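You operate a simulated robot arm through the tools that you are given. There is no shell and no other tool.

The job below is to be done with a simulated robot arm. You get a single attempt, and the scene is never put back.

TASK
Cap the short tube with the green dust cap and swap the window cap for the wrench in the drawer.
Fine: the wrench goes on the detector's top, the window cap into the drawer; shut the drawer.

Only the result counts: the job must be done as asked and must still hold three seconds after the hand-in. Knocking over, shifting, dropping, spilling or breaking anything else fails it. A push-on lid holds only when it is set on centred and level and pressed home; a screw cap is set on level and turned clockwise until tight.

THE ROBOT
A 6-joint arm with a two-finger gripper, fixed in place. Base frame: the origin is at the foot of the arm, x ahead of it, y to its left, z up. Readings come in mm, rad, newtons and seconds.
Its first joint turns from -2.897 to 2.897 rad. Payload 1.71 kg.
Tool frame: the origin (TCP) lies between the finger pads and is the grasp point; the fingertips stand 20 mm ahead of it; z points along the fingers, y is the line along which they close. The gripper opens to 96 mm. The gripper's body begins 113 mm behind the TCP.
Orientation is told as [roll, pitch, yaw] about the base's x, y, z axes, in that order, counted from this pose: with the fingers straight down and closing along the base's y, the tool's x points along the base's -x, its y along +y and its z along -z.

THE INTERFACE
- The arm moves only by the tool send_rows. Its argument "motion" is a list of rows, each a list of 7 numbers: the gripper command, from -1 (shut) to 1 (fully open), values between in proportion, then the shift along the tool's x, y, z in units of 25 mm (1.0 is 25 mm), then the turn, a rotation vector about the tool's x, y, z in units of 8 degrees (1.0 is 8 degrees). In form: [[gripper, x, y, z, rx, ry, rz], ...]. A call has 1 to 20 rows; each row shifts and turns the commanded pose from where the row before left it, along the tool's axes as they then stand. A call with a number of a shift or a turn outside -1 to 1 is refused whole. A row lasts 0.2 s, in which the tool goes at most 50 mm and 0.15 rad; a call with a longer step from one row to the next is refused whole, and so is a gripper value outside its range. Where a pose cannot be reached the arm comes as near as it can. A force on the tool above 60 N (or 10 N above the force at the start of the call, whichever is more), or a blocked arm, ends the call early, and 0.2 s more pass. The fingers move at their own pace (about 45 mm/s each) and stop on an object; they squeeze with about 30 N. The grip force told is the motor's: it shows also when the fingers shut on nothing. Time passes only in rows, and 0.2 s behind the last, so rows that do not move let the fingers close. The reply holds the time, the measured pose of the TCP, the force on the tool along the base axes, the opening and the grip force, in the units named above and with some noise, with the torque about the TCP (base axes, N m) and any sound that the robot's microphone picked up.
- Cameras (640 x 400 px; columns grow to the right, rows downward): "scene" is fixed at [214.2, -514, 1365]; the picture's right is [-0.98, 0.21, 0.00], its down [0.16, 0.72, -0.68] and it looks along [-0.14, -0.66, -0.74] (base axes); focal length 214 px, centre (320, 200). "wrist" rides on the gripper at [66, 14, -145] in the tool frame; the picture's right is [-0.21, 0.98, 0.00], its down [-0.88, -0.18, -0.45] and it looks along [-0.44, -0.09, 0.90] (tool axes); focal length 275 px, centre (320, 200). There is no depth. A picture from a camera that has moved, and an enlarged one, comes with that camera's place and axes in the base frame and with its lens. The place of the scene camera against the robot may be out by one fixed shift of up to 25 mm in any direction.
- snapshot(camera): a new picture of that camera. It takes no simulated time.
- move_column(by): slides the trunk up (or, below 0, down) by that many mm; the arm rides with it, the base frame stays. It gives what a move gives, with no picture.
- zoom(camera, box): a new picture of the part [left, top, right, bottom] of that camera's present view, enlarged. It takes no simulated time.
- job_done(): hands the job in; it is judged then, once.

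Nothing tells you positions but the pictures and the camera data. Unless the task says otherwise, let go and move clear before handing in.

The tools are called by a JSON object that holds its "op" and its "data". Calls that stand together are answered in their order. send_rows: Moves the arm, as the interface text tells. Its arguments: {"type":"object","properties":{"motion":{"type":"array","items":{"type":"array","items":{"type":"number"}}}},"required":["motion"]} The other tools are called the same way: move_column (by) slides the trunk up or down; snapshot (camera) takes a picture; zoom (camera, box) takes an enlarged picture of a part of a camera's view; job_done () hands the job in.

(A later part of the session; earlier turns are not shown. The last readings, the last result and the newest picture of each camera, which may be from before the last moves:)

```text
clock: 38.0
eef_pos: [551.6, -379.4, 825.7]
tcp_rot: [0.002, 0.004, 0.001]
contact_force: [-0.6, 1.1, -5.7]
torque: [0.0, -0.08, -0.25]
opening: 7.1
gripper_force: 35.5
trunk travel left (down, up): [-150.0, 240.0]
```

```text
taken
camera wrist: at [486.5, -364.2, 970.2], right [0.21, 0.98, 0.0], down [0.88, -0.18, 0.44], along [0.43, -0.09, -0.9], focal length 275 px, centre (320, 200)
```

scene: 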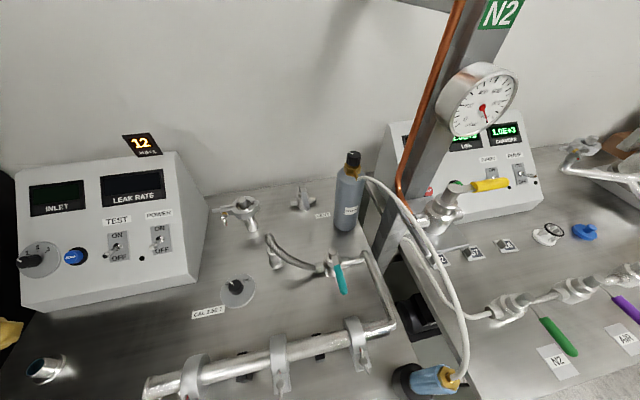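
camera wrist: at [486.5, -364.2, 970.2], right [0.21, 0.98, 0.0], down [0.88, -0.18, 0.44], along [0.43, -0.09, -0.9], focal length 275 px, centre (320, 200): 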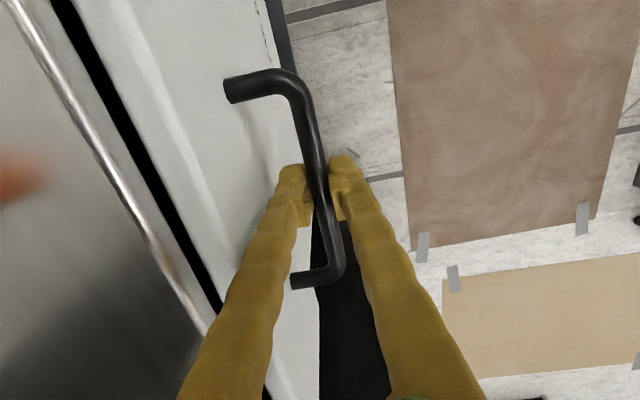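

The bar is gripped (opening 7 mm). Pulling the drawer toward +y in small steps.

{"op": "send_rows", "data": {"motion": [[-1, 0, 0.3, 0, 0, 0, 0], [-1, 0, 0.4, 0, 0, 0, 0], [-1, 0, 0.5, 0, 0, 0, 0], [-1, 0, 0.5, 0, 0, 0, 0], [-1, 0, 0.5, 0, 0, 0, 0], [-1, 0, 0.5, 0, 0, 0, 0], [-1, 0, 0.5, 0, 0, 0, 0], [-1, 0, 0.5, 0, 0, 0, 0], [-1, 0, 0.3, 0, 0, 0, 0]]}}

{"op": "snapshot", "data": {"camera": "wrist"}}

```text
clock: 40.0
eef_pos: [552.1, -278.7, 825.7]
tcp_rot: [-0.001, 0.0, 0.0]
contact_force: [-14.3, 1.3, -6.2]
torque: [-0.02, 0.26, -0.27]
opening: 6.8
gripper_force: 35.3
trunk travel left (down, up): [-150.0, 240.0]
```

```text
taken
camera wrist: at [486.5, -263.9, 970.2], right [0.21, 0.98, 0.0], down [0.88, -0.18, 0.44], along [0.43, -0.09, -0.9], focal length 275 px, centre (320, 200)
```

wrist: 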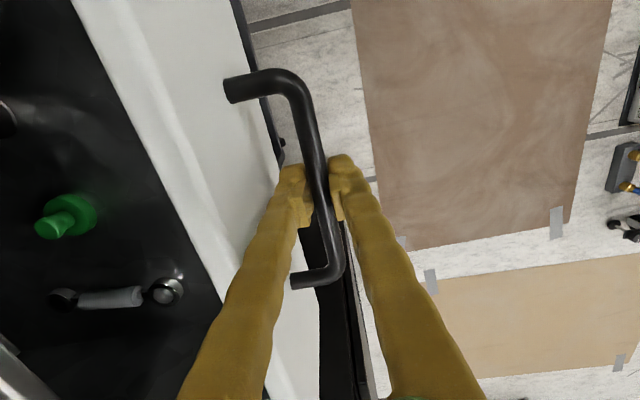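

The drawer is open ~100 mm: a green dust cap and another item are inside. I'll pull further to see the wrench.

{"op": "send_rows", "data": {"motion": [[-1, 0.05, 0.4, 0, 0, 0, 0], [-1, 0, 0.5, 0, 0, 0, 0], [-1, 0, 0.5, 0, 0, 0, 0], [-1, 0, 0.5, 0, 0, 0, 0], [-1, 0, 0.5, 0, 0, 0, 0], [-1, 0, 0.5, 0, 0, 0, 0], [-1, 0, 0.3, 0, 0, 0, 0]]}}

{"op": "snapshot", "data": {"camera": "wrist"}}

```text
clock: 41.6
eef_pos: [551.9, -199.2, 824.5]
tcp_rot: [0.0, 0.002, 0.0]
contact_force: [12.0, 0.7, -0.4]
torque: [0.01, -0.46, -0.28]
opening: 7.0
gripper_force: 34.7
trunk travel left (down, up): [-150.0, 240.0]
```

```text
taken
camera wrist: at [486.4, -183.7, 970.1], right [0.21, 0.98, 0.0], down [0.88, -0.18, 0.44], along [0.43, -0.09, -0.9], focal length 275 px, centre (320, 200)
```

wrist: 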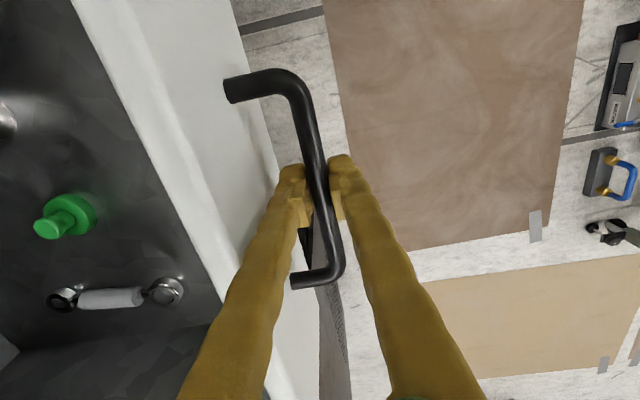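

Now 180 mm open. I'll zoom on the contents, then let go of the handle, rise and look into the drawer.

{"op": "zoom", "data": {"camera": "wrist", "box": [0, 180, 220, 340]}}

{"op": "send_rows", "data": {"motion": [[-0.4167, 0, 0, 0, 0, 0, 0], [-0.4167, 0, 0, 0, 0, 0, 0], [-0.4167, 0, 0, 0, 0, 0, 0], [-0.4167, 0, 0, -0.6, 0, 0, 0], [-0.4167, 0, 0, -1, 0, 0, 0], [-0.4167, 0, 0, -1, 0, 0, 0], [0, 0, 0, -1, 0, 0, 0], [1, 0, 0, -1, 0, 0, 0], [1, 0, 0, -1, 0, 0, 0], [1, 0, 0, -1, 0, 0, 0], [1, 0, 0, -1, 0, 0, 0], [1, 0, 0, -1, 0, 0, 0], [1, 0.3, -1, -1, 0, 0, 0], [1, 0.3, -1, 0, 0, 0, 0], [1, 0.3, -1, 0, 0, 0, 0]]}}

{"op": "snapshot", "data": {"camera": "wrist"}}

```text
2.50 times, centred on (110, 260) of wrist
camera zoom: at [486.4, -183.7, 970.1], right [0.21, 0.98, 0.0], down [0.88, -0.18, 0.44], along [0.43, -0.09, -0.9], focal length 688 px, centre (845, 50)
```

zoom: 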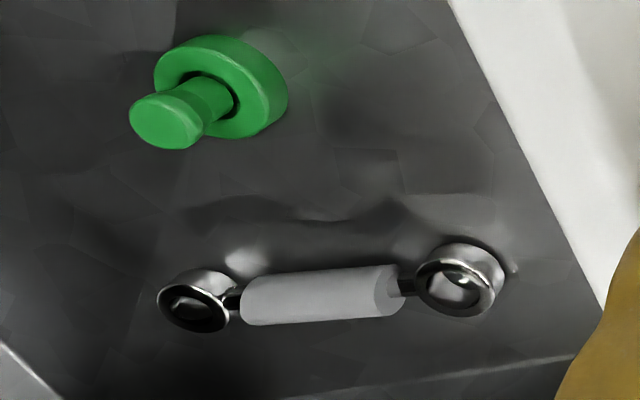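

```text
clock: 44.8
eef_pos: [529.7, -273.4, 1064.2]
tcp_rot: [0.001, 0.003, 0.0]
contact_force: [-0.2, 0.5, 0.8]
torque: [0.0, 0.02, 0.0]
opening: 95.9
gripper_force: 0.1
trunk travel left (down, up): [-150.0, 240.0]
```

```text
taken
camera wrist: at [464.0, -259.5, 1209.3], right [0.21, 0.98, 0.0], down [0.88, -0.18, 0.44], along [0.43, -0.09, -0.9], focal length 275 px, centre (320, 200)
```

wrist: 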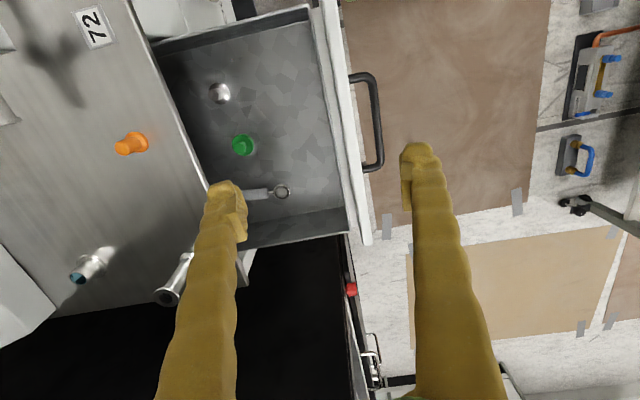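

Inside the drawer: a green cap, a double-ring wrench with a white grip, and a metal object. I'll zoom on them.

{"op": "zoom", "data": {"camera": "wrist", "box": [190, 60, 310, 160]}}

{"op": "send_rows", "data": {"motion": [[1, 0.8, -1, 0, 0, 0, 0], [1, 0.8, -1, 0, 0, 0, 0], [1, 0.8, -0.6, 0, 0, 0, 0], [1, 0, 0, 0, 0, 0, 0]]}}

{"op": "snapshot", "data": {"camera": "wrist"}}

```text
4.00 times, centred on (250, 110) of wrist
camera zoom: at [464.0, -259.5, 1209.3], right [0.21, 0.98, 0.0], down [0.88, -0.18, 0.44], along [0.43, -0.09, -0.9], focal length 1101 px, centre (600, 560)
```

zoom: 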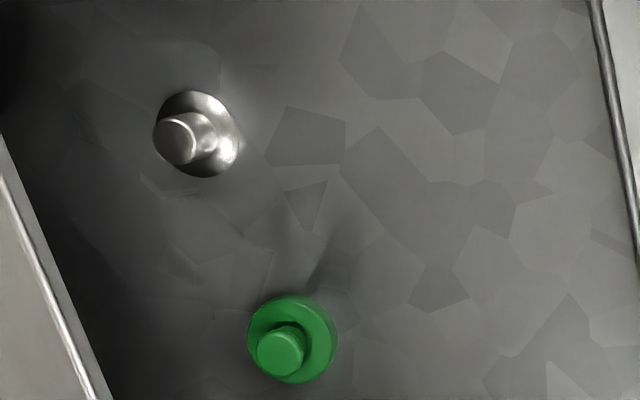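

```text
clock: 45.8
eef_pos: [470.1, -338.5, 1065.6]
tcp_rot: [0.001, 0.002, 0.0]
contact_force: [0.0, -0.1, 0.3]
torque: [0.0, 0.04, 0.0]
opening: 96.4
gripper_force: 0.1
trunk travel left (down, up): [-150.0, 240.0]
```

```text
taken
camera wrist: at [404.4, -323.6, 1210.6], right [0.21, 0.98, 0.0], down [0.88, -0.18, 0.44], along [0.43, -0.09, -0.9], focal length 275 px, centre (320, 200)
```

wrist: 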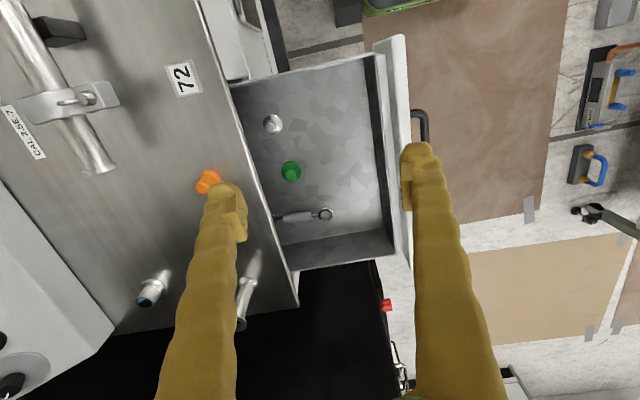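

{"op": "zoom", "data": {"camera": "wrist", "box": [240, 100, 360, 240]}}

{"op": "zoom", "data": {"camera": "wrist", "box": [260, 195, 340, 245]}}

{"op": "zoom", "data": {"camera": "wrist", "box": [270, 150, 310, 190]}}

```text
2.86 times, centred on (300, 170) of wrist
camera zoom: at [404.4, -323.6, 1210.6], right [0.21, 0.98, 0.0], down [0.88, -0.18, 0.44], along [0.43, -0.09, -0.9], focal length 786 px, centre (377, 286)
```

zoom: 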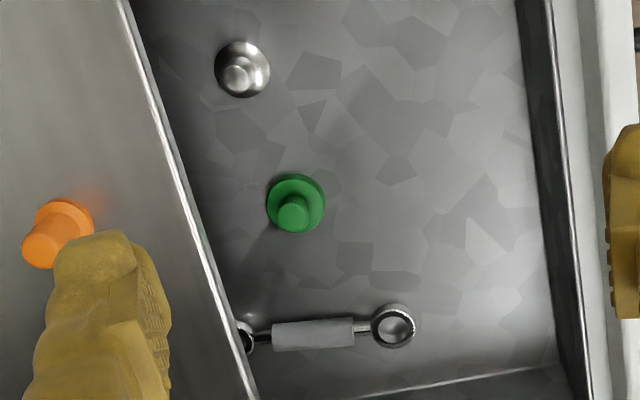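

```text
8.00 times, centred on (300, 220) of wrist
camera zoom: at [404.4, -323.6, 1210.6], right [0.21, 0.98, 0.0], down [0.88, -0.18, 0.44], along [0.43, -0.09, -0.9], focal length 2202 px, centre (480, 40)
```

zoom: 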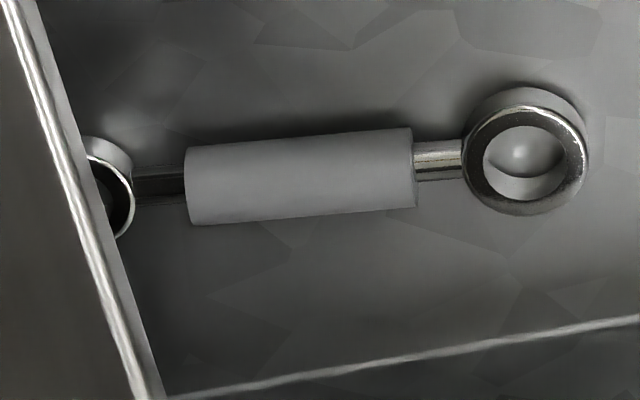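

```text
10.00 times, centred on (290, 170) of wrist
camera zoom: at [404.4, -323.6, 1210.6], right [0.21, 0.98, 0.0], down [0.88, -0.18, 0.44], along [0.43, -0.09, -0.9], focal length 2753 px, centre (620, 500)
```

zoom: 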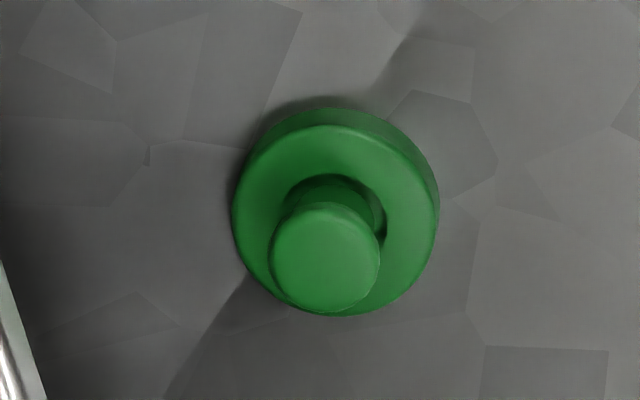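

Green cap at about (553,−404, knob top z 795), wrench handle at about (636,−413) along y. The wrench is too close to the detector's edge for the gripper body, so I'll pull the drawer out a bit more.

{"op": "send_rows", "data": {"motion": [[-0.4167, -0.547, 0.929, 0, 0, 0, 0], [-0.4167, -0.547, 0.929, 0, 0, 0, 0], [-0.4167, -0.547, 0.929, 0, 0, 0, 0], [-0.4167, -0.547, 0.929, 0, 0, 0, 0], [-0.4167, -0.547, 0.929, 0, 0, 0, 0], [-0.4167, -0.547, 0.929, 0, 0, 0, 0], [-0.4167, 0, 0, 0.95, 0, 0, 0], [-0.4167, 0, 0, 0.95, 0, 0, 0], [-0.4167, 0, 0, 0.95, 0, 0, 0], [-0.4167, 0, 0, 0.95, 0, 0, 0], [-0.4167, 0, 0, 0.95, 0, 0, 0], [-0.4167, 0, 0, 0.95, 0, 0, 0], [-0.4167, 0, 0, 0.95, 0, 0, 0], [-0.4167, 0, 0, 0, 0, 0, 0]]}}

{"op": "snapshot", "data": {"camera": "wrist"}}

```text
clock: 48.8
eef_pos: [551.1, -199.7, 896.1]
tcp_rot: [0.001, 0.002, 0.0]
contact_force: [-0.1, -0.4, 0.3]
torque: [-0.02, 0.0, -0.01]
opening: 28.0
gripper_force: 0.0
trunk travel left (down, up): [-150.0, 240.0]
```

```text
taken
camera wrist: at [485.3, -184.8, 1041.1], right [0.21, 0.98, 0.0], down [0.88, -0.18, 0.44], along [0.43, -0.09, -0.9], focal length 275 px, centre (320, 200)
```

wrist: 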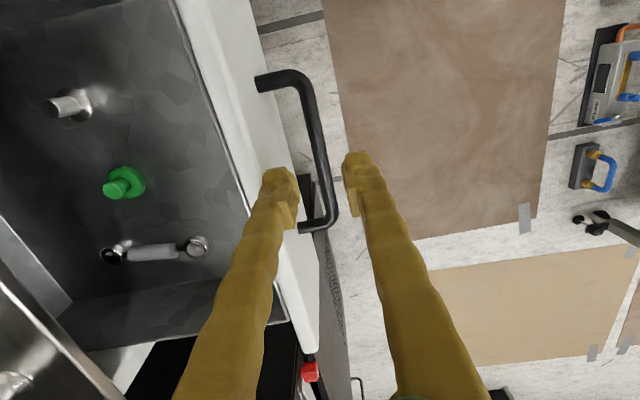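

Aligned with the bar again. Lower, grip and pull another ~60 mm.

{"op": "send_rows", "data": {"motion": [[-0.4167, 0, 0, 0.95, 0, 0, 0], [-0.4167, 0, 0, 0.95, 0, 0, 0], [-0.4167, 0, 0, 0.95, 0, 0, 0], [-0.4167, 0, 0, 0, 0, 0, 0], [-1, 0, 0, 0, 0, 0, 0], [-1, 0, 0, 0, 0, 0, 0], [-1, 0, 0, 0, 0, 0, 0], [-1, 0, 0.3, 0, 0, 0, 0], [-1, 0, 0.4, 0, 0, 0, 0], [-1, 0, 0.4, 0, 0, 0, 0], [-1, 0, 0.4, 0, 0, 0, 0], [-1, 0, 0.4, 0, 0, 0, 0], [-1, 0, 0.4, 0, 0, 0, 0], [-1, 0, 0.2, 0, 0, 0, 0]]}}

{"op": "snapshot", "data": {"camera": "wrist"}}

```text
clock: 51.8
eef_pos: [551.2, -137.2, 827.1]
tcp_rot: [-0.001, 0.003, 0.001]
contact_force: [-21.9, -0.4, -24.0]
torque: [0.03, 0.32, -0.28]
opening: 7.1
gripper_force: 35.0
trunk travel left (down, up): [-150.0, 240.0]
```

```text
taken
camera wrist: at [484.6, -122.7, 971.3], right [0.21, 0.98, 0.0], down [0.88, -0.18, 0.44], along [0.43, -0.09, -0.9], focal length 275 px, centre (320, 200)
```

wrist: 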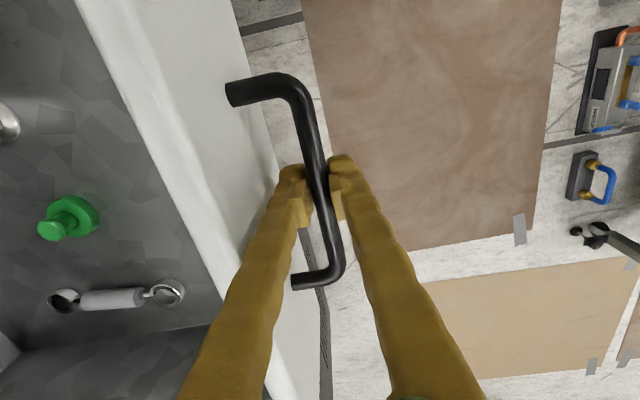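

Drawer is ~240 mm open. Releasing the handle, rising and moving over the wrench.

{"op": "send_rows", "data": {"motion": [[-0.4167, 0, 0, 0, 0, 0, 0], [-0.4167, 0, 0, 0, 0, 0, 0], [-0.4167, 0, 0, 0, 0, 0, 0], [-0.4167, 0, 0, -0.8, 0, 0, 0], [-0.4167, 0, 0, -1, 0, 0, 0], [-0.4167, 0, 0, -1, 0, 0, 0], [0, 0, 0, -1, 0, 0, 0], [1, 0, 0, -1, 0, 0, 0], [1, 0, 0, -1, 0, 0, 0], [1, 0, 0, -1, 0, 0, 0], [1, -0.378, -0.951, -0.2, 0, 0, 0], [1, -0.378, -0.951, 0, 0, 0, 0], [1, -0.378, -0.951, 0, 0, 0, 0], [1, -0.378, -0.951, 0, 0, 0, 0], [1, -0.378, -0.951, 0, 0, 0, 0], [1, -0.378, -0.951, 0, 0, 0, 0], [1, -0.378, -0.951, 0, 0, 0, 0], [1, -0.378, -0.951, 0, 0, 0, 0], [1, -0.378, -0.951, 0, 0, 0, 0]]}}

{"op": "send_rows", "data": {"motion": [[1, 0, 0, 0, 0, 0, 1], [1, 0, 0, 0, 0, 0, 1], [1, 0, 0, 0, 0, 0, 1], [1, 0, 0, 0, 0, 0, 1], [1, 0, 0, 0, 0, 0, 1], [1, 0, 0, 0, 0, 0, 1], [1, 0, 0, 0, 0, 0, 1], [1, 0, 0, 0, 0, 0, 1], [1, 0, 0, 0, 0, 0, 1], [1, 0, 0, 0, 0, 0, 1], [1, 0, 0, 0, 0, 0, 1], [1, 0, 0, 0, 0, 0, 1], [1, 0, 0, 0, 0, 0, 0]]}}

{"op": "snapshot", "data": {"camera": "wrist"}}

```text
clock: 55.8
eef_pos: [637.0, -350.8, 1002.8]
tcp_rot: [0.0, 0.001, 0.001]
contact_force: [-0.2, 0.8, 0.0]
torque: [-0.03, -0.04, 0.0]
opening: 95.7
gripper_force: 0.0
trunk travel left (down, up): [-150.0, 240.0]
```

```text
clock: 58.6
eef_pos: [637.6, -351.2, 1001.7]
tcp_rot: [-0.002, 0.002, -1.678]
contact_force: [-0.7, 0.6, -0.8]
torque: [0.03, -0.01, -0.02]
opening: 95.8
gripper_force: 0.1
trunk travel left (down, up): [-150.0, 240.0]
```

```text
taken
camera wrist: at [656.9, -286.6, 1146.7], right [0.95, -0.31, 0.0], down [-0.28, -0.85, 0.45], along [-0.14, -0.42, -0.9], focal length 275 px, centre (320, 200)
```

wrist: 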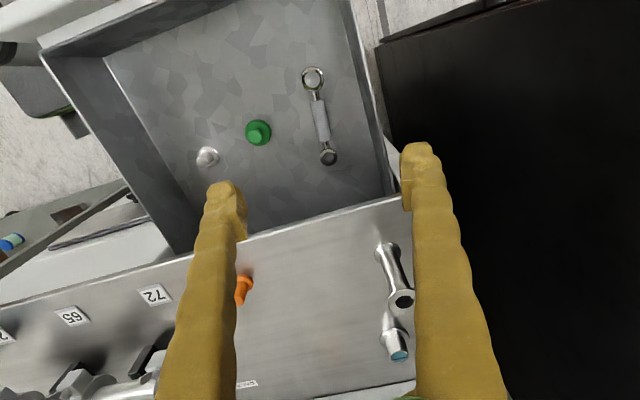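

A clear view into the drawer. Zooming for precise wrench and cap positions.

{"op": "zoom", "data": {"camera": "wrist", "box": [280, 55, 360, 175]}}

{"op": "zoom", "data": {"camera": "wrist", "box": [230, 105, 290, 155]}}

{"op": "zoom", "data": {"camera": "wrist", "box": [360, 230, 430, 370]}}

```text
3.33 times, centred on (320, 115) of wrist
camera zoom: at [656.9, -286.6, 1146.7], right [0.95, -0.31, 0.0], down [-0.28, -0.85, 0.45], along [-0.14, -0.42, -0.9], focal length 918 px, centre (320, 483)
```

zoom: 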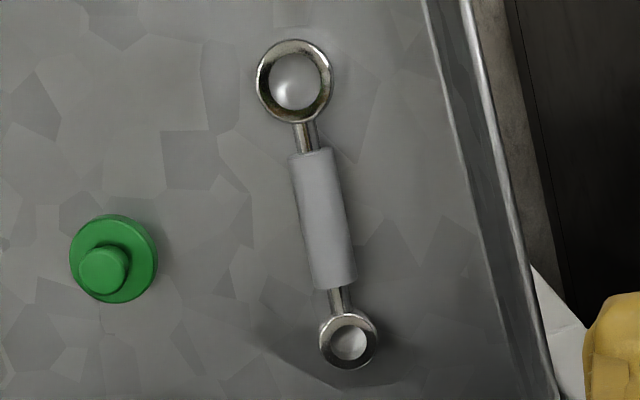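

```text
8.00 times, centred on (260, 130) of wrist
camera zoom: at [656.9, -286.6, 1146.7], right [0.95, -0.31, 0.0], down [-0.28, -0.85, 0.45], along [-0.14, -0.42, -0.9], focal length 2202 px, centre (800, 760)
```

zoom: 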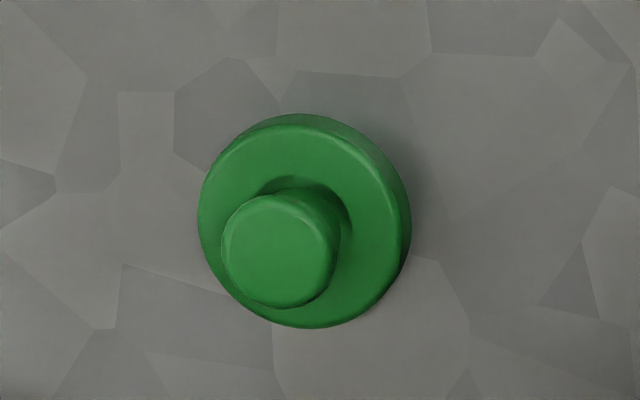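

```text
2.86 times, centred on (395, 300) of wrist
camera zoom: at [656.9, -286.6, 1146.7], right [0.95, -0.31, 0.0], down [-0.28, -0.85, 0.45], along [-0.14, -0.42, -0.9], focal length 786 px, centre (106, -86)
```

zoom: 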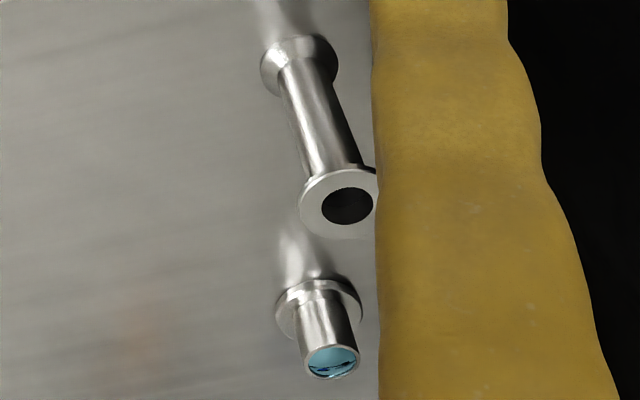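

Wrench handle centre ≈ (637.4, −352), axis ~8° off y; floor ≈ z 770. I'll align, set the opening to 45 mm and descend above it.

{"op": "send_rows", "data": {"motion": [[-0.06, 0, 0, 0, 0, 0, 0.2], [-0.06, 0, 0, 0.934, 0, 0, 0], [-0.06, 0, 0, 0.934, 0, 0, 0], [-0.06, 0, 0, 0.934, 0, 0, 0], [-0.06, 0, 0, 0.934, 0, 0, 0], [-0.06, 0, 0, 0.934, 0, 0, 0], [-0.06, 0, 0, 0.934, 0, 0, 0], [-0.06, 0, 0, 0.934, 0, 0, 0], [-0.06, 0, 0, 0.934, 0, 0, 0], [-0.06, 0, 0, 0, 0, 0, 0]]}}

{"op": "snapshot", "data": {"camera": "wrist"}}

```text
clock: 60.8
eef_pos: [636.9, -350.2, 814.0]
tcp_rot: [-0.003, 0.0, -1.705]
contact_force: [0.1, 0.7, -0.2]
torque: [0.0, 0.03, 0.03]
opening: 44.8
gripper_force: 0.0
trunk travel left (down, up): [-150.0, 240.0]
```

```text
taken
camera wrist: at [658.9, -286.5, 959.0], right [0.94, -0.33, 0.0], down [-0.3, -0.84, 0.45], along [-0.15, -0.42, -0.9], focal length 275 px, centre (320, 200)
```

wrist: 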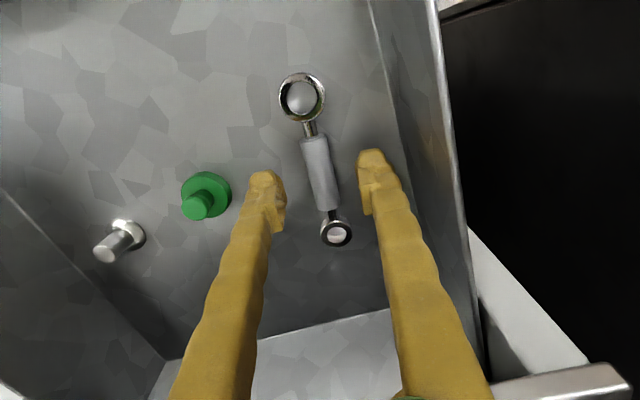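

The handle is centred between the fingers. Descending the last 20 mm gently.

{"op": "send_rows", "data": {"motion": [[-0.06, 0.06, -0.06, 0.3, 0, 0, 0], [-0.06, 0, 0, 0.3, 0, 0, 0], [-0.06, 0, 0, 0.24, 0, 0, 0], [-0.06, 0, 0, 0, 0, 0, 0]]}}

{"op": "zoom", "data": {"camera": "wrist", "box": [240, 60, 400, 260]}}

```text
clock: 61.8
eef_pos: [633.7, -348.7, 793.0]
tcp_rot: [-0.003, 0.0, -1.703]
contact_force: [-0.6, -0.3, 6.1]
torque: [-0.04, -0.12, 0.01]
opening: 45.4
gripper_force: 0.2
trunk travel left (down, up): [-150.0, 240.0]
```

```text
2.00 times, centred on (320, 160) of wrist
camera zoom: at [656.6, -285.0, 938.1], right [0.94, -0.33, 0.0], down [-0.3, -0.84, 0.45], along [-0.15, -0.42, -0.9], focal length 551 px, centre (320, 280)
```

zoom: 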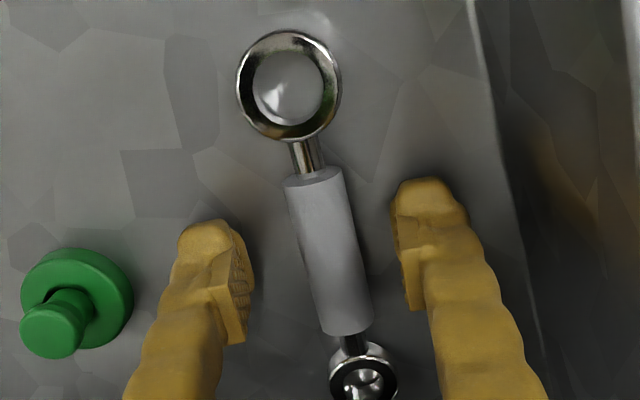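

Slight floor contact (6 N), so tips are just at the floor. I'll ease up 2 mm and close on the handle.

{"op": "send_rows", "data": {"motion": [[-0.06, 0, 0, -0.08, 0, 0, 0], [-1, 0, 0, 0, 0, 0, 0], [-1, 0, 0, 0, 0, 0, 0], [-1, 0, 0, 0, 0, 0, 0], [-1, 0, 0, 0, 0, 0, 0]]}}

{"op": "zoom", "data": {"camera": "wrist", "box": [240, 60, 400, 260]}}

```text
clock: 63.0
eef_pos: [634.6, -349.6, 794.5]
tcp_rot: [-0.002, 0.001, -1.704]
contact_force: [-0.2, 0.6, 0.0]
torque: [-0.03, 0.06, 0.0]
opening: 15.2
gripper_force: 30.4
trunk travel left (down, up): [-150.0, 240.0]
```

```text
2.00 times, centred on (320, 160) of wrist
camera zoom: at [656.7, -285.4, 940.0], right [0.94, -0.33, 0.0], down [-0.3, -0.84, 0.45], along [-0.15, -0.42, -0.9], focal length 551 px, centre (320, 280)
```

zoom: 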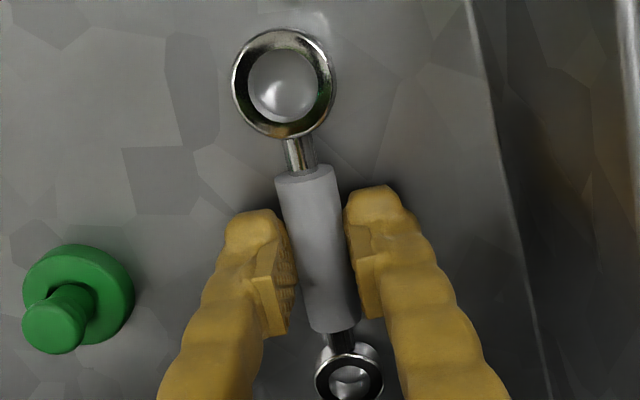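

Gripped (15 mm). Lifting straight up and checking.

{"op": "send_rows", "data": {"motion": [[-1, 0, 0, -0.3, 0, 0, 0], [-1, 0, 0, -0.5, 0, 0, 0], [-1, 0, 0, -0.8, 0, 0, 0], [-1, 0, 0, -0.8, 0, 0, 0], [-1, 0, 0, -1, 0, 0, 0], [-1, 0, 0, -1, 0, 0, 0], [-1, 0, 0, -1, 0, 0, 0], [-1, 0, 0, -1, 0, 0, 0], [-1, 0, 0, -1, 0, 0, 0], [-1, 0, 0, -1, 0, 0, 0], [-1, 0, 0, 0, 0, 0, 0]]}}

{"op": "snapshot", "data": {"camera": "wrist"}}

```text
clock: 65.4
eef_pos: [634.6, -350.2, 1007.5]
tcp_rot: [-0.002, -0.001, -1.703]
contact_force: [0.0, 0.8, -1.3]
torque: [-0.03, 0.01, 0.01]
opening: 15.3
gripper_force: 30.2
trunk travel left (down, up): [-150.0, 240.0]
```

```text
taken
camera wrist: at [655.8, -285.5, 1151.6], right [0.94, -0.33, 0.0], down [-0.3, -0.84, 0.45], along [-0.15, -0.42, -0.9], focal length 275 px, centre (320, 200)
```

wrist: 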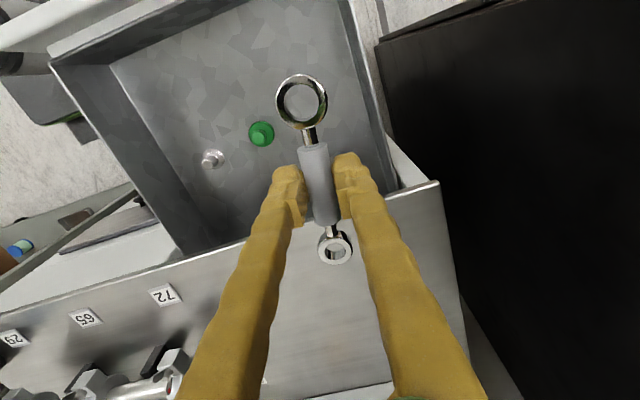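

Wrench securely held. Carrying it over the free area of the detector top, around (585, −535), well clear of the tube, orange cap and window cap.

{"op": "send_rows", "data": {"motion": [[-1, -0.9485, -0.124, 0, 0, 0, 0], [-1, -0.9485, -0.124, 0, 0, 0, 0], [-1, -0.9485, -0.124, 0, 0, 0, 0], [-1, -0.9485, -0.124, 0, 0, 0, 0], [-1, -0.9485, -0.124, 0, 0, 0, 0], [-1, -0.9485, -0.124, 0, 0, 0, 0], [-1, -0.9485, -0.124, 0, 0, 0, 0], [-1, -0.9485, -0.124, 0, 0, 0, 0], [-1, 0, 0, 0, 0, 0, 0], [-1, 0, 0, 0.9, 0, 0, 0], [-1, 0, 0, 0.9, 0, 0, 0], [-1, 0, 0, 0.9, 0, 0, 0], [-1, 0, 0, 0.4, 0, 0, 0], [-1, 0, 0, 0, 0, 0, 0]]}}

{"op": "snapshot", "data": {"camera": "wrist"}}

{"op": "snapshot", "data": {"camera": "scene"}}

```text
clock: 68.4
eef_pos: [585.3, -535.1, 927.4]
tcp_rot: [-0.002, 0.0, -1.702]
contact_force: [-0.3, 0.2, -1.0]
torque: [0.0, 0.01, -0.01]
opening: 15.4
gripper_force: 30.0
trunk travel left (down, up): [-150.0, 240.0]
```

```text
taken
camera wrist: at [608.0, -469.8, 1072.2], right [0.94, -0.33, 0.0], down [-0.3, -0.84, 0.45], along [-0.15, -0.42, -0.9], focal length 275 px, centre (320, 200)
```

wrist: 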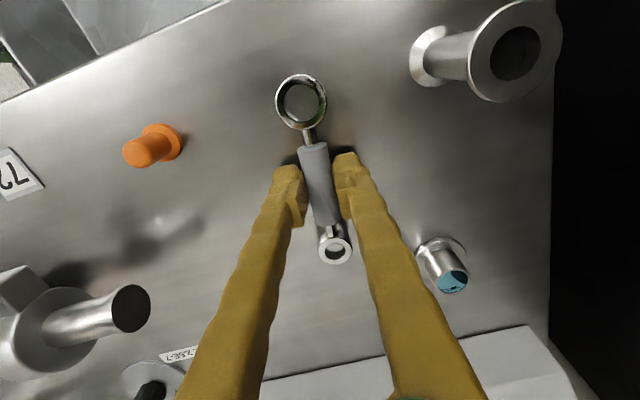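

```text
taken
```

scene: 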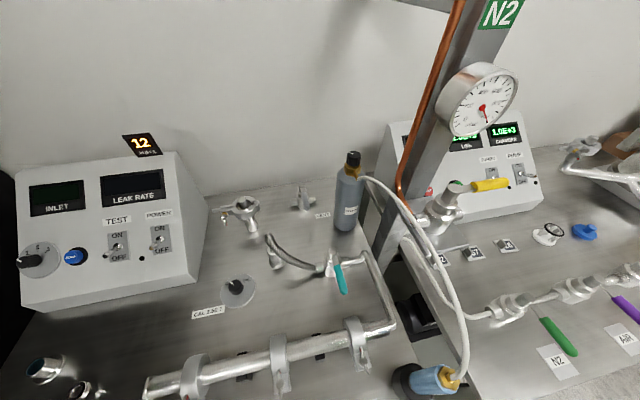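

Space is clear. Lowering in 2 mm steps until it touches.

{"op": "send_rows", "data": {"motion": [[-1, 0, 0, 0.08, 0, 0, 0], [-1, 0, 0, 0.08, 0, 0, 0], [-1, 0, 0, 0, 0, 0, 0]]}}

```text
clock: 69.2
eef_pos: [584.8, -533.7, 924.5]
tcp_rot: [-0.001, 0.001, -1.703]
contact_force: [-0.2, 0.5, -1.1]
torque: [-0.02, 0.0, -0.04]
opening: 15.3
gripper_force: 30.3
trunk travel left (down, up): [-150.0, 240.0]
```

{"op": "send_rows", "data": {"motion": [[-1, 0, 0, 0.06, 0, 0, 0], [-1, 0, 0, 0.04, 0, 0, 0], [-1, 0, 0, 0, 0, 0, 0]]}}

```text
clock: 70.0
eef_pos: [585.4, -535.5, 921.9]
tcp_rot: [-0.002, 0.0, -1.703]
contact_force: [0.7, -0.4, -0.5]
torque: [-0.04, 0.02, -0.01]
opening: 15.6
gripper_force: 30.0
trunk travel left (down, up): [-150.0, 240.0]
```

{"op": "send_rows", "data": {"motion": [[-1, 0, 0, 0.04, 0, 0, 0], [-1, 0, 0, 0.04, 0, 0, 0], [-1, 0, 0, 0, 0, 0, 0]]}}

```text
clock: 70.8
eef_pos: [585.2, -534.8, 920.3]
tcp_rot: [-0.001, -0.001, -1.704]
contact_force: [6.6, -7.1, 25.7]
torque: [-0.07, -0.13, -0.01]
opening: 15.1
gripper_force: 30.2
trunk travel left (down, up): [-150.0, 240.0]
```

Contact with the top. Easing the pressure, then opening and rising.

{"op": "send_rows", "data": {"motion": [[-1, 0, 0, -0.03, 0, 0, 0], [-1, 0, 0, 0, 0, 0, 0], [-0.5, 0, 0, 0, 0, 0, 0], [-0.2, 0, 0, 0, 0, 0, 0], [-0.1, 0, 0, 0, 0, 0, 0], [-0.1, 0, 0, -0.1, 0, 0, 0], [-0.1, 0, 0, -0.5, 0, 0, 0], [-0.1, 0, 0, -1, 0, 0, 0], [-0.1, 0, 0, -1, 0, 0, 0], [-0.1, 0, 0, -1, 0, 0, 0], [-0.1, 0, 0, -1, 0, 0, 0], [-0.1, 0, 0, 0, 0, 0, 0]]}}

{"op": "snapshot", "data": {"camera": "wrist"}}

```text
clock: 73.4
eef_pos: [585.3, -534.4, 1034.8]
tcp_rot: [-0.001, -0.001, -1.703]
contact_force: [-0.3, -0.4, 0.0]
torque: [0.0, -0.02, 0.0]
opening: 43.4
gripper_force: 0.1
trunk travel left (down, up): [-150.0, 240.0]
```

```text
taken
camera wrist: at [607.5, -470.0, 1180.0], right [0.94, -0.33, 0.0], down [-0.3, -0.84, 0.45], along [-0.15, -0.42, -0.9], focal length 275 px, centre (320, 200)
```

wrist: 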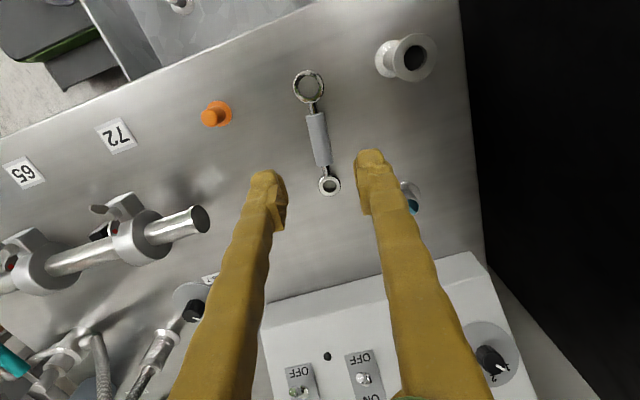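

The wrench rests on the detector top. Now zooming on the tube and window cap to refine their positions.

{"op": "zoom", "data": {"camera": "wrist", "box": [365, 25, 445, 85]}}

{"op": "zoom", "data": {"camera": "wrist", "box": [270, 60, 370, 210]}}

```text
6.67 times, centred on (405, 55) of wrist
camera zoom: at [607.5, -470.0, 1180.0], right [0.94, -0.33, 0.0], down [-0.3, -0.84, 0.45], along [-0.15, -0.42, -0.9], focal length 1835 px, centre (-247, 1167)
```

zoom: 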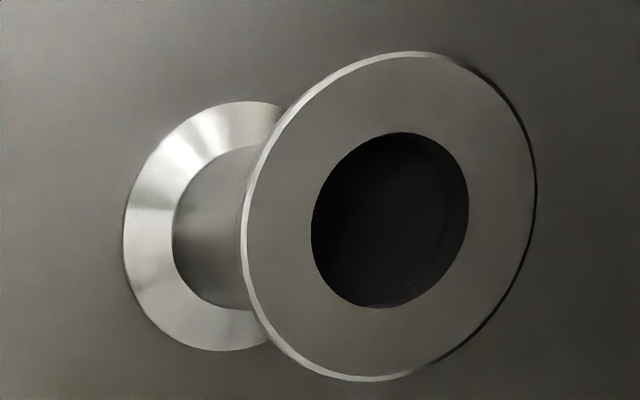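

```text
2.67 times, centred on (320, 135) of wrist
camera zoom: at [607.5, -470.0, 1180.0], right [0.94, -0.33, 0.0], down [-0.3, -0.84, 0.45], along [-0.15, -0.42, -0.9], focal length 734 px, centre (320, 373)
```

zoom: 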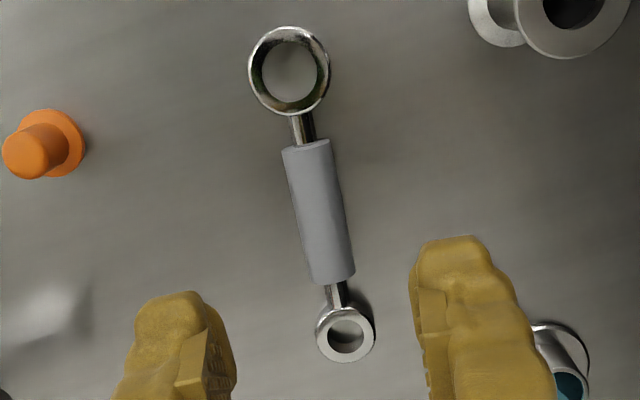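

Tube top centre ≈ (670, −488.6), z ≈ 969, Ø30. Next I'll fetch the green cap: moving above it at about (551, −340).

{"op": "send_rows", "data": {"motion": [[-0.06, 0.9405, -0.297, 0, 0, 0, 0], [-0.06, 0.9405, -0.297, 0, 0, 0, 0], [-0.06, 0.9405, -0.297, 0, 0, 0, 0], [-0.06, 0.9405, -0.297, 0, 0, 0, 0], [-0.06, 0.9405, -0.297, 0, 0, 0, 0], [-0.06, 0.9405, -0.297, 0, 0, 0, 0], [-0.06, 0.9405, -0.297, 0, 0, 0, 0], [-0.06, 0.9405, -0.297, 0, 0, 0, 0], [-0.06, 0, 0, 1, 0, 0, 0], [-0.06, 0, 0, 1, 0, 0, 0], [-0.06, 0, 0, 1, 0, 0, 0], [-0.06, 0, 0, 1, 0, 0, 0], [-0.06, 0, 0, 1, 0, 0, 0], [-0.06, 0, 0, 1, 0, 0, 0], [-0.06, 0, 0, 0.6, 0, 0, 0], [-0.06, 0, 0, 0, 0, 0, 0]]}}

{"op": "snapshot", "data": {"camera": "wrist"}}

{"op": "zoom", "data": {"camera": "wrist", "box": [270, 130, 370, 230]}}

```text
clock: 76.8
eef_pos: [553.9, -339.6, 868.6]
tcp_rot: [-0.003, -0.001, -1.701]
contact_force: [-0.2, -0.5, 0.5]
torque: [0.0, 0.0, -0.02]
opening: 44.8
gripper_force: 0.0
trunk travel left (down, up): [-150.0, 240.0]
```

```text
taken
camera wrist: at [574.3, -274.9, 1014.6], right [0.94, -0.33, 0.0], down [-0.3, -0.84, 0.45], along [-0.15, -0.42, -0.9], focal length 275 px, centre (320, 200)
```

wrist: 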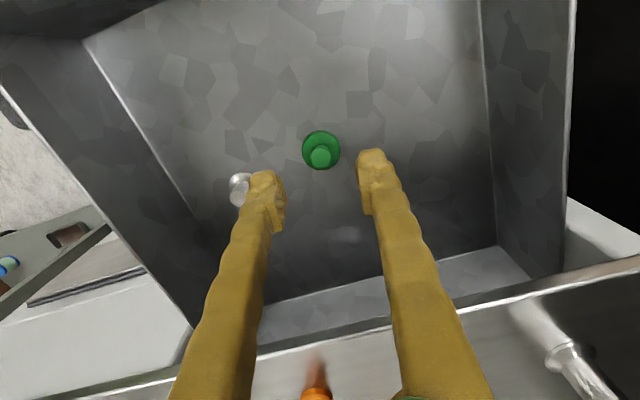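

```text
4.00 times, centred on (320, 180) of wrist
camera zoom: at [574.3, -274.9, 1014.6], right [0.94, -0.33, 0.0], down [-0.3, -0.84, 0.45], along [-0.15, -0.42, -0.9], focal length 1101 px, centre (320, 280)
```

zoom: 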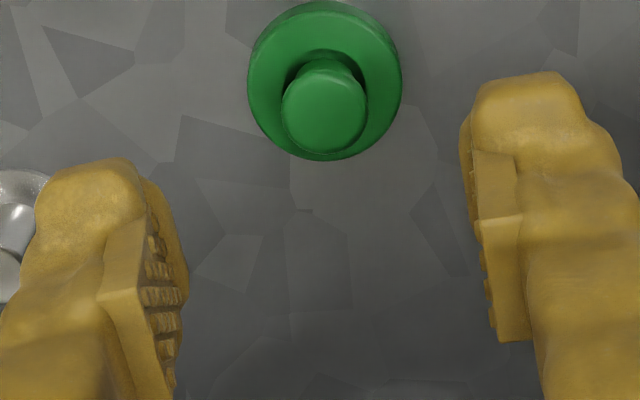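

Knob is 2.6 mm further −y than the TCP; I'll correct that and descend around the knob.

{"op": "send_rows", "data": {"motion": [[-0.06, -0.1, 0.02, 0.8, 0, 0, 0], [-0.06, 0, 0, 0.8, 0, 0, 0], [-0.06, 0, 0, 0.7, 0, 0, 0], [-0.06, 0, 0, 0.2, 0, 0, 0], [-0.06, 0, 0, 0, 0, 0, 0]]}}

{"op": "zoom", "data": {"camera": "wrist", "box": [270, 130, 370, 230]}}

```text
clock: 78.0
eef_pos: [551.7, -341.2, 805.9]
tcp_rot: [0.0, -0.001, -1.705]
contact_force: [-1.2, 0.0, -0.1]
torque: [0.01, 0.02, 0.02]
opening: 45.1
gripper_force: 0.1
trunk travel left (down, up): [-150.0, 240.0]
```

```text
4.00 times, centred on (320, 180) of wrist
camera zoom: at [574.1, -277.4, 951.4], right [0.94, -0.33, 0.0], down [-0.3, -0.84, 0.45], along [-0.15, -0.42, -0.9], focal length 1101 px, centre (320, 280)
```

zoom: 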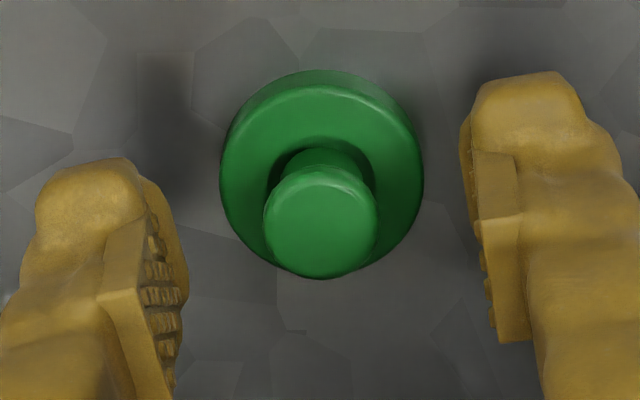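

Well centred on the knob. Lowering further until tips are close to the disc.

{"op": "send_rows", "data": {"motion": [[-0.06, 0, 0, 0.1, 0, 0, 0], [-0.06, 0, 0, 0.06, 0, 0, 0], [-0.06, 0, 0, 0, 0, 0, 0]]}}

{"op": "zoom", "data": {"camera": "wrist", "box": [270, 130, 370, 230]}}

```text
clock: 78.8
eef_pos: [551.2, -341.9, 803.6]
tcp_rot: [-0.002, -0.001, -1.703]
contact_force: [-0.5, 0.6, -0.3]
torque: [-0.01, -0.01, 0.01]
opening: 45.1
gripper_force: 0.1
trunk travel left (down, up): [-150.0, 240.0]
```

```text
4.00 times, centred on (320, 180) of wrist
camera zoom: at [573.4, -277.9, 948.0], right [0.94, -0.33, 0.0], down [-0.3, -0.84, 0.45], along [-0.15, -0.42, -0.9], focal length 1101 px, centre (320, 280)
```

zoom: 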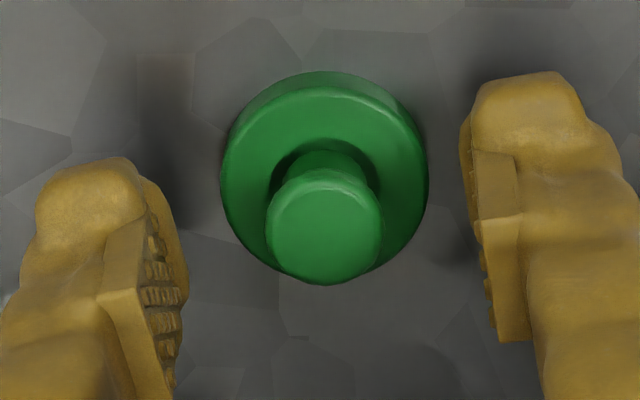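

Closing on the knob.

{"op": "send_rows", "data": {"motion": [[-0.4, 0, 0, 0, 0, 0, 0], [-1, 0, 0, 0, 0, 0, 0], [-1, 0, 0, 0, 0, 0, 0], [-1, 0, 0, 0, 0, 0, 0], [-1, 0, 0, 0, 0, 0, 0]]}}

{"op": "zoom", "data": {"camera": "wrist", "box": [270, 130, 370, 230]}}

```text
clock: 80.0
eef_pos: [551.6, -342.4, 804.7]
tcp_rot: [-0.002, 0.0, -1.704]
contact_force: [-0.1, 0.1, 0.3]
torque: [0.02, 0.0, -0.03]
opening: 12.4
gripper_force: 29.9
trunk travel left (down, up): [-150.0, 240.0]
```

```text
4.00 times, centred on (320, 180) of wrist
camera zoom: at [573.4, -277.8, 948.1], right [0.94, -0.33, 0.0], down [-0.3, -0.84, 0.45], along [-0.15, -0.42, -0.9], focal length 1101 px, centre (320, 280)
```

zoom: 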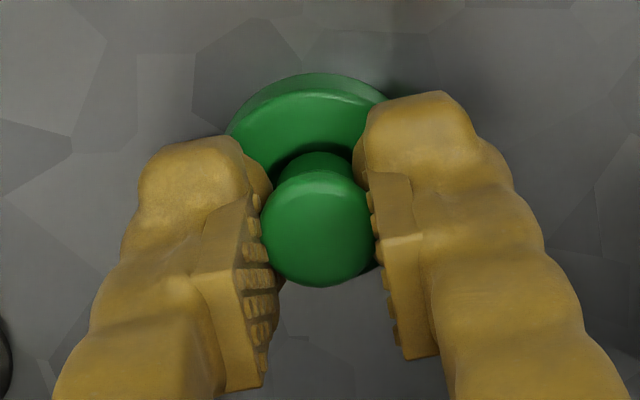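

Gripped at 12.4 mm (the knob's neck). Lifting.

{"op": "send_rows", "data": {"motion": [[-1, 0, 0, -0.2, 0, 0, 0], [-1, 0, 0, -0.4, 0, 0, 0], [-1, 0, 0, -0.8, 0, 0, 0], [-1, 0, 0, -1, 0, 0, 0], [-1, 0, 0, -1, 0, 0, 0], [-1, 0, 0, -1, 0, 0, 0], [-1, 0, 0, -1, 0, 0, 0], [-1, 0, 0, -1, 0, 0, 0], [-1, 0, 0, -1, 0, 0, 0], [-1, 0, 0, -1, 0, 0, 0], [-1, 0, 0, -1, 0, 0, 0], [-1, 0, 0, 0, 0, 0, 0]]}}

{"op": "snapshot", "data": {"camera": "wrist"}}

{"op": "zoom", "data": {"camera": "wrist", "box": [270, 130, 370, 230]}}

```text
clock: 82.6
eef_pos: [552.2, -343.1, 1038.7]
tcp_rot: [-0.001, -0.002, -1.706]
contact_force: [0.2, 0.5, 0.6]
torque: [0.0, -0.02, 0.04]
opening: 13.9
gripper_force: 29.5
trunk travel left (down, up): [-150.0, 240.0]
```

```text
taken
camera wrist: at [574.1, -278.4, 1184.5], right [0.94, -0.33, 0.0], down [-0.3, -0.84, 0.45], along [-0.15, -0.42, -0.9], focal length 275 px, centre (320, 200)
```

wrist: 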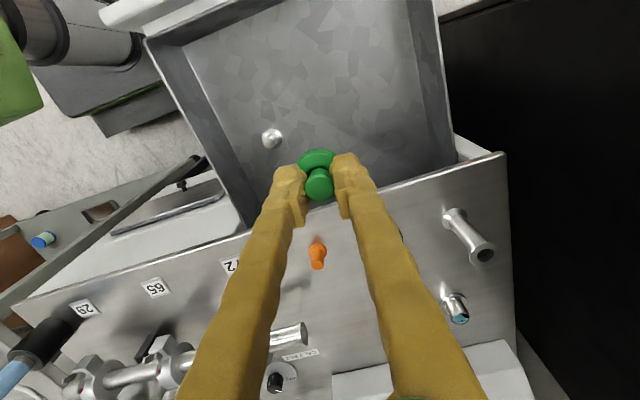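

```text
4.00 times, centred on (320, 180) of wrist
camera zoom: at [574.1, -278.4, 1184.5], right [0.94, -0.33, 0.0], down [-0.3, -0.84, 0.45], along [-0.15, -0.42, -0.9], focal length 1101 px, centre (320, 280)
```

zoom: 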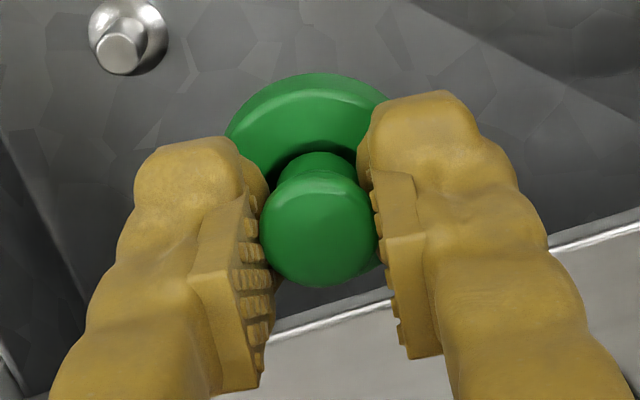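

Cap is held and centred within about 0.5 mm. Moving to a position above the tube, staying ~35 mm above its top.

{"op": "send_rows", "data": {"motion": [[-1, -0.854, 0.907, 0, 0, 0, 0], [-1, -0.854, 0.907, 0, 0, 0, 0], [-1, -0.854, 0.907, 0, 0, 0, 0], [-1, -0.854, 0.907, 0, 0, 0, 0], [-1, -0.854, 0.907, 0, 0, 0, 0], [-1, -0.854, 0.907, 0, 0, 0, 0], [-1, 0, 0, 0, 0, 0, 0], [-1, 0, 0, 0, 0, 0, 0]]}}

{"op": "snapshot", "data": {"camera": "wrist"}}

{"op": "zoom", "data": {"camera": "wrist", "box": [270, 110, 370, 210]}}

{"op": "snapshot", "data": {"camera": "scene"}}

```text
clock: 84.4
eef_pos: [670.0, -488.4, 1038.4]
tcp_rot: [-0.002, -0.001, -1.705]
contact_force: [-0.4, 0.6, 0.1]
torque: [0.02, 0.02, 0.01]
opening: 13.8
gripper_force: 30.0
trunk travel left (down, up): [-150.0, 240.0]
```

```text
taken
camera wrist: at [691.7, -423.4, 1184.0], right [0.94, -0.33, 0.0], down [-0.3, -0.84, 0.45], along [-0.15, -0.42, -0.9], focal length 275 px, centre (320, 200)
```

wrist: 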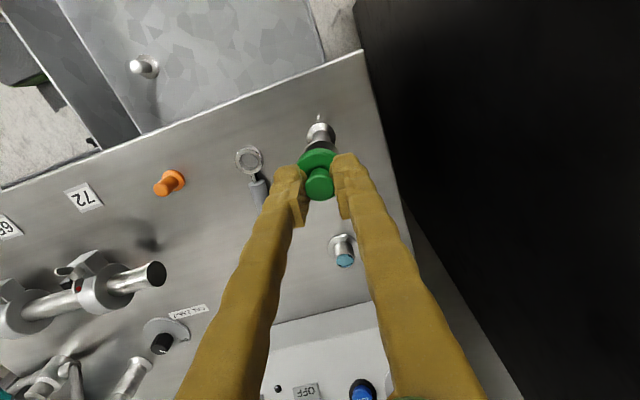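

```text
4.00 times, centred on (320, 160) of wrist
camera zoom: at [691.7, -423.4, 1184.0], right [0.94, -0.33, 0.0], down [-0.3, -0.84, 0.45], along [-0.15, -0.42, -0.9], focal length 1101 px, centre (320, 360)
```

zoom: 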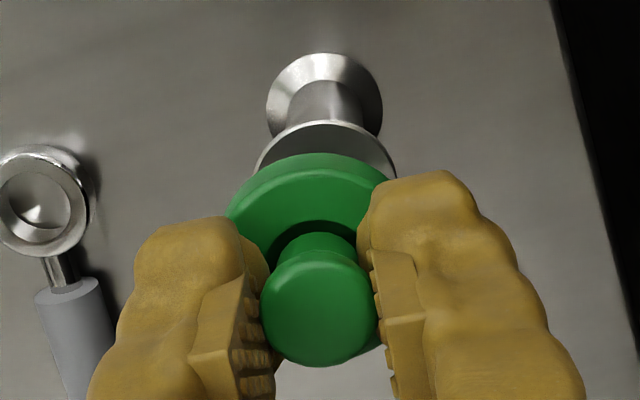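

```text
taken
```

scene: 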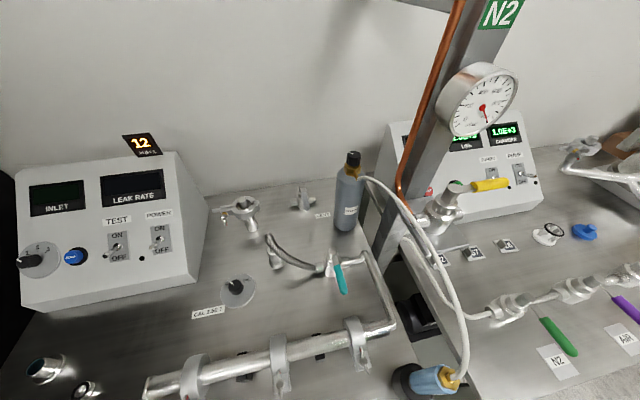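

Aligned within 1–2 mm by this view; I want a finer measurement. Zooming tightly on the flange edges and cap edge.

{"op": "zoom", "data": {"camera": "wrist", "box": [295, 115, 345, 165]}}

```text
8.00 times, centred on (320, 140) of wrist
camera zoom: at [691.7, -423.4, 1184.0], right [0.94, -0.33, 0.0], down [-0.3, -0.84, 0.45], along [-0.15, -0.42, -0.9], focal length 2202 px, centre (320, 680)
```

zoom: 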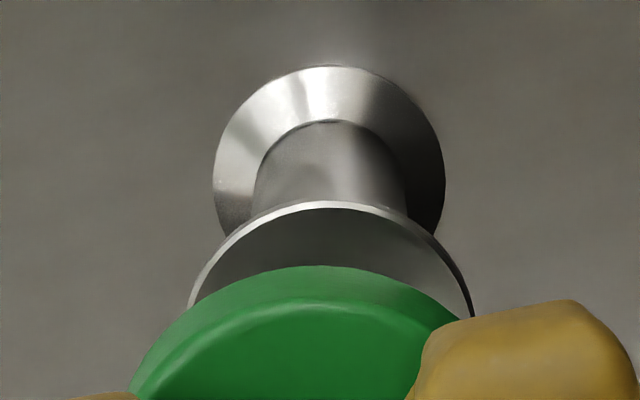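

The tube axis is about 1 mm to the right and 2.2 mm further out than the cap. I'll correct and lower to about 10 mm above the tube, then re-measure.

{"op": "send_rows", "data": {"motion": [[-1, -0.0944, 0.0214, 0, 0, 0, 0], [-1, 0, 0, 0.4, 0, 0, 0], [-1, 0, 0, 0.4, 0, 0, 0], [-1, 0, 0, 0.2, 0, 0, 0], [-1, 0, 0, 0, 0, 0, 0], [-1, 0, 0, 0, 0, 0, 0]]}}

{"op": "zoom", "data": {"camera": "wrist", "box": [295, 120, 345, 170]}}

{"op": "zoom", "data": {"camera": "wrist", "box": [270, 120, 370, 220]}}

```text
clock: 85.8
eef_pos: [670.3, -489.3, 1014.3]
tcp_rot: [-0.002, 0.001, -1.702]
contact_force: [1.3, -0.1, -0.3]
torque: [0.03, 0.0, 0.01]
opening: 13.5
gripper_force: 30.3
trunk travel left (down, up): [-150.0, 240.0]
```

```text
8.00 times, centred on (320, 145) of wrist
camera zoom: at [691.5, -425.1, 1158.7], right [0.94, -0.33, 0.0], down [-0.3, -0.84, 0.45], along [-0.15, -0.42, -0.9], focal length 2202 px, centre (320, 640)
```

zoom: 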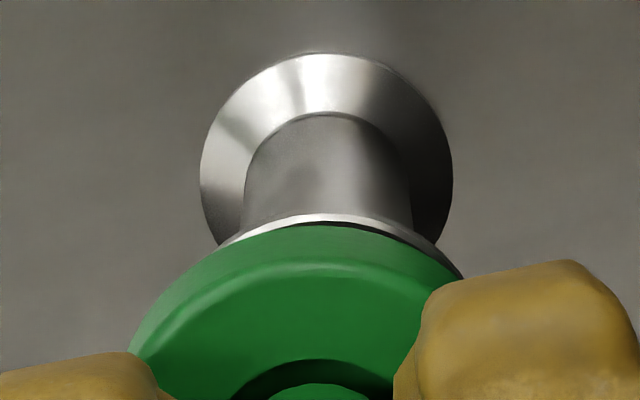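

```text
4.00 times, centred on (320, 170) of wrist
camera zoom: at [691.5, -425.1, 1158.7], right [0.94, -0.33, 0.0], down [-0.3, -0.84, 0.45], along [-0.15, -0.42, -0.9], focal length 1101 px, centre (320, 320)
```

zoom: 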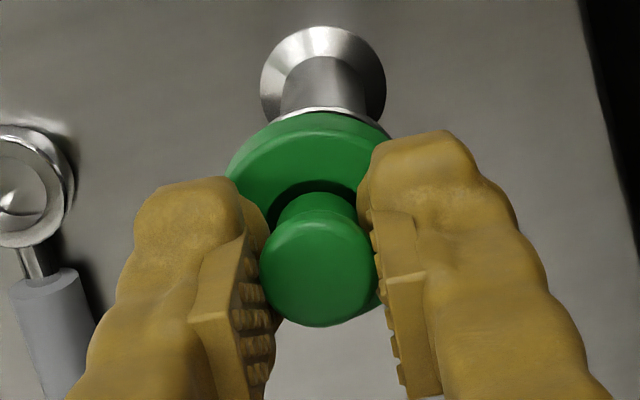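

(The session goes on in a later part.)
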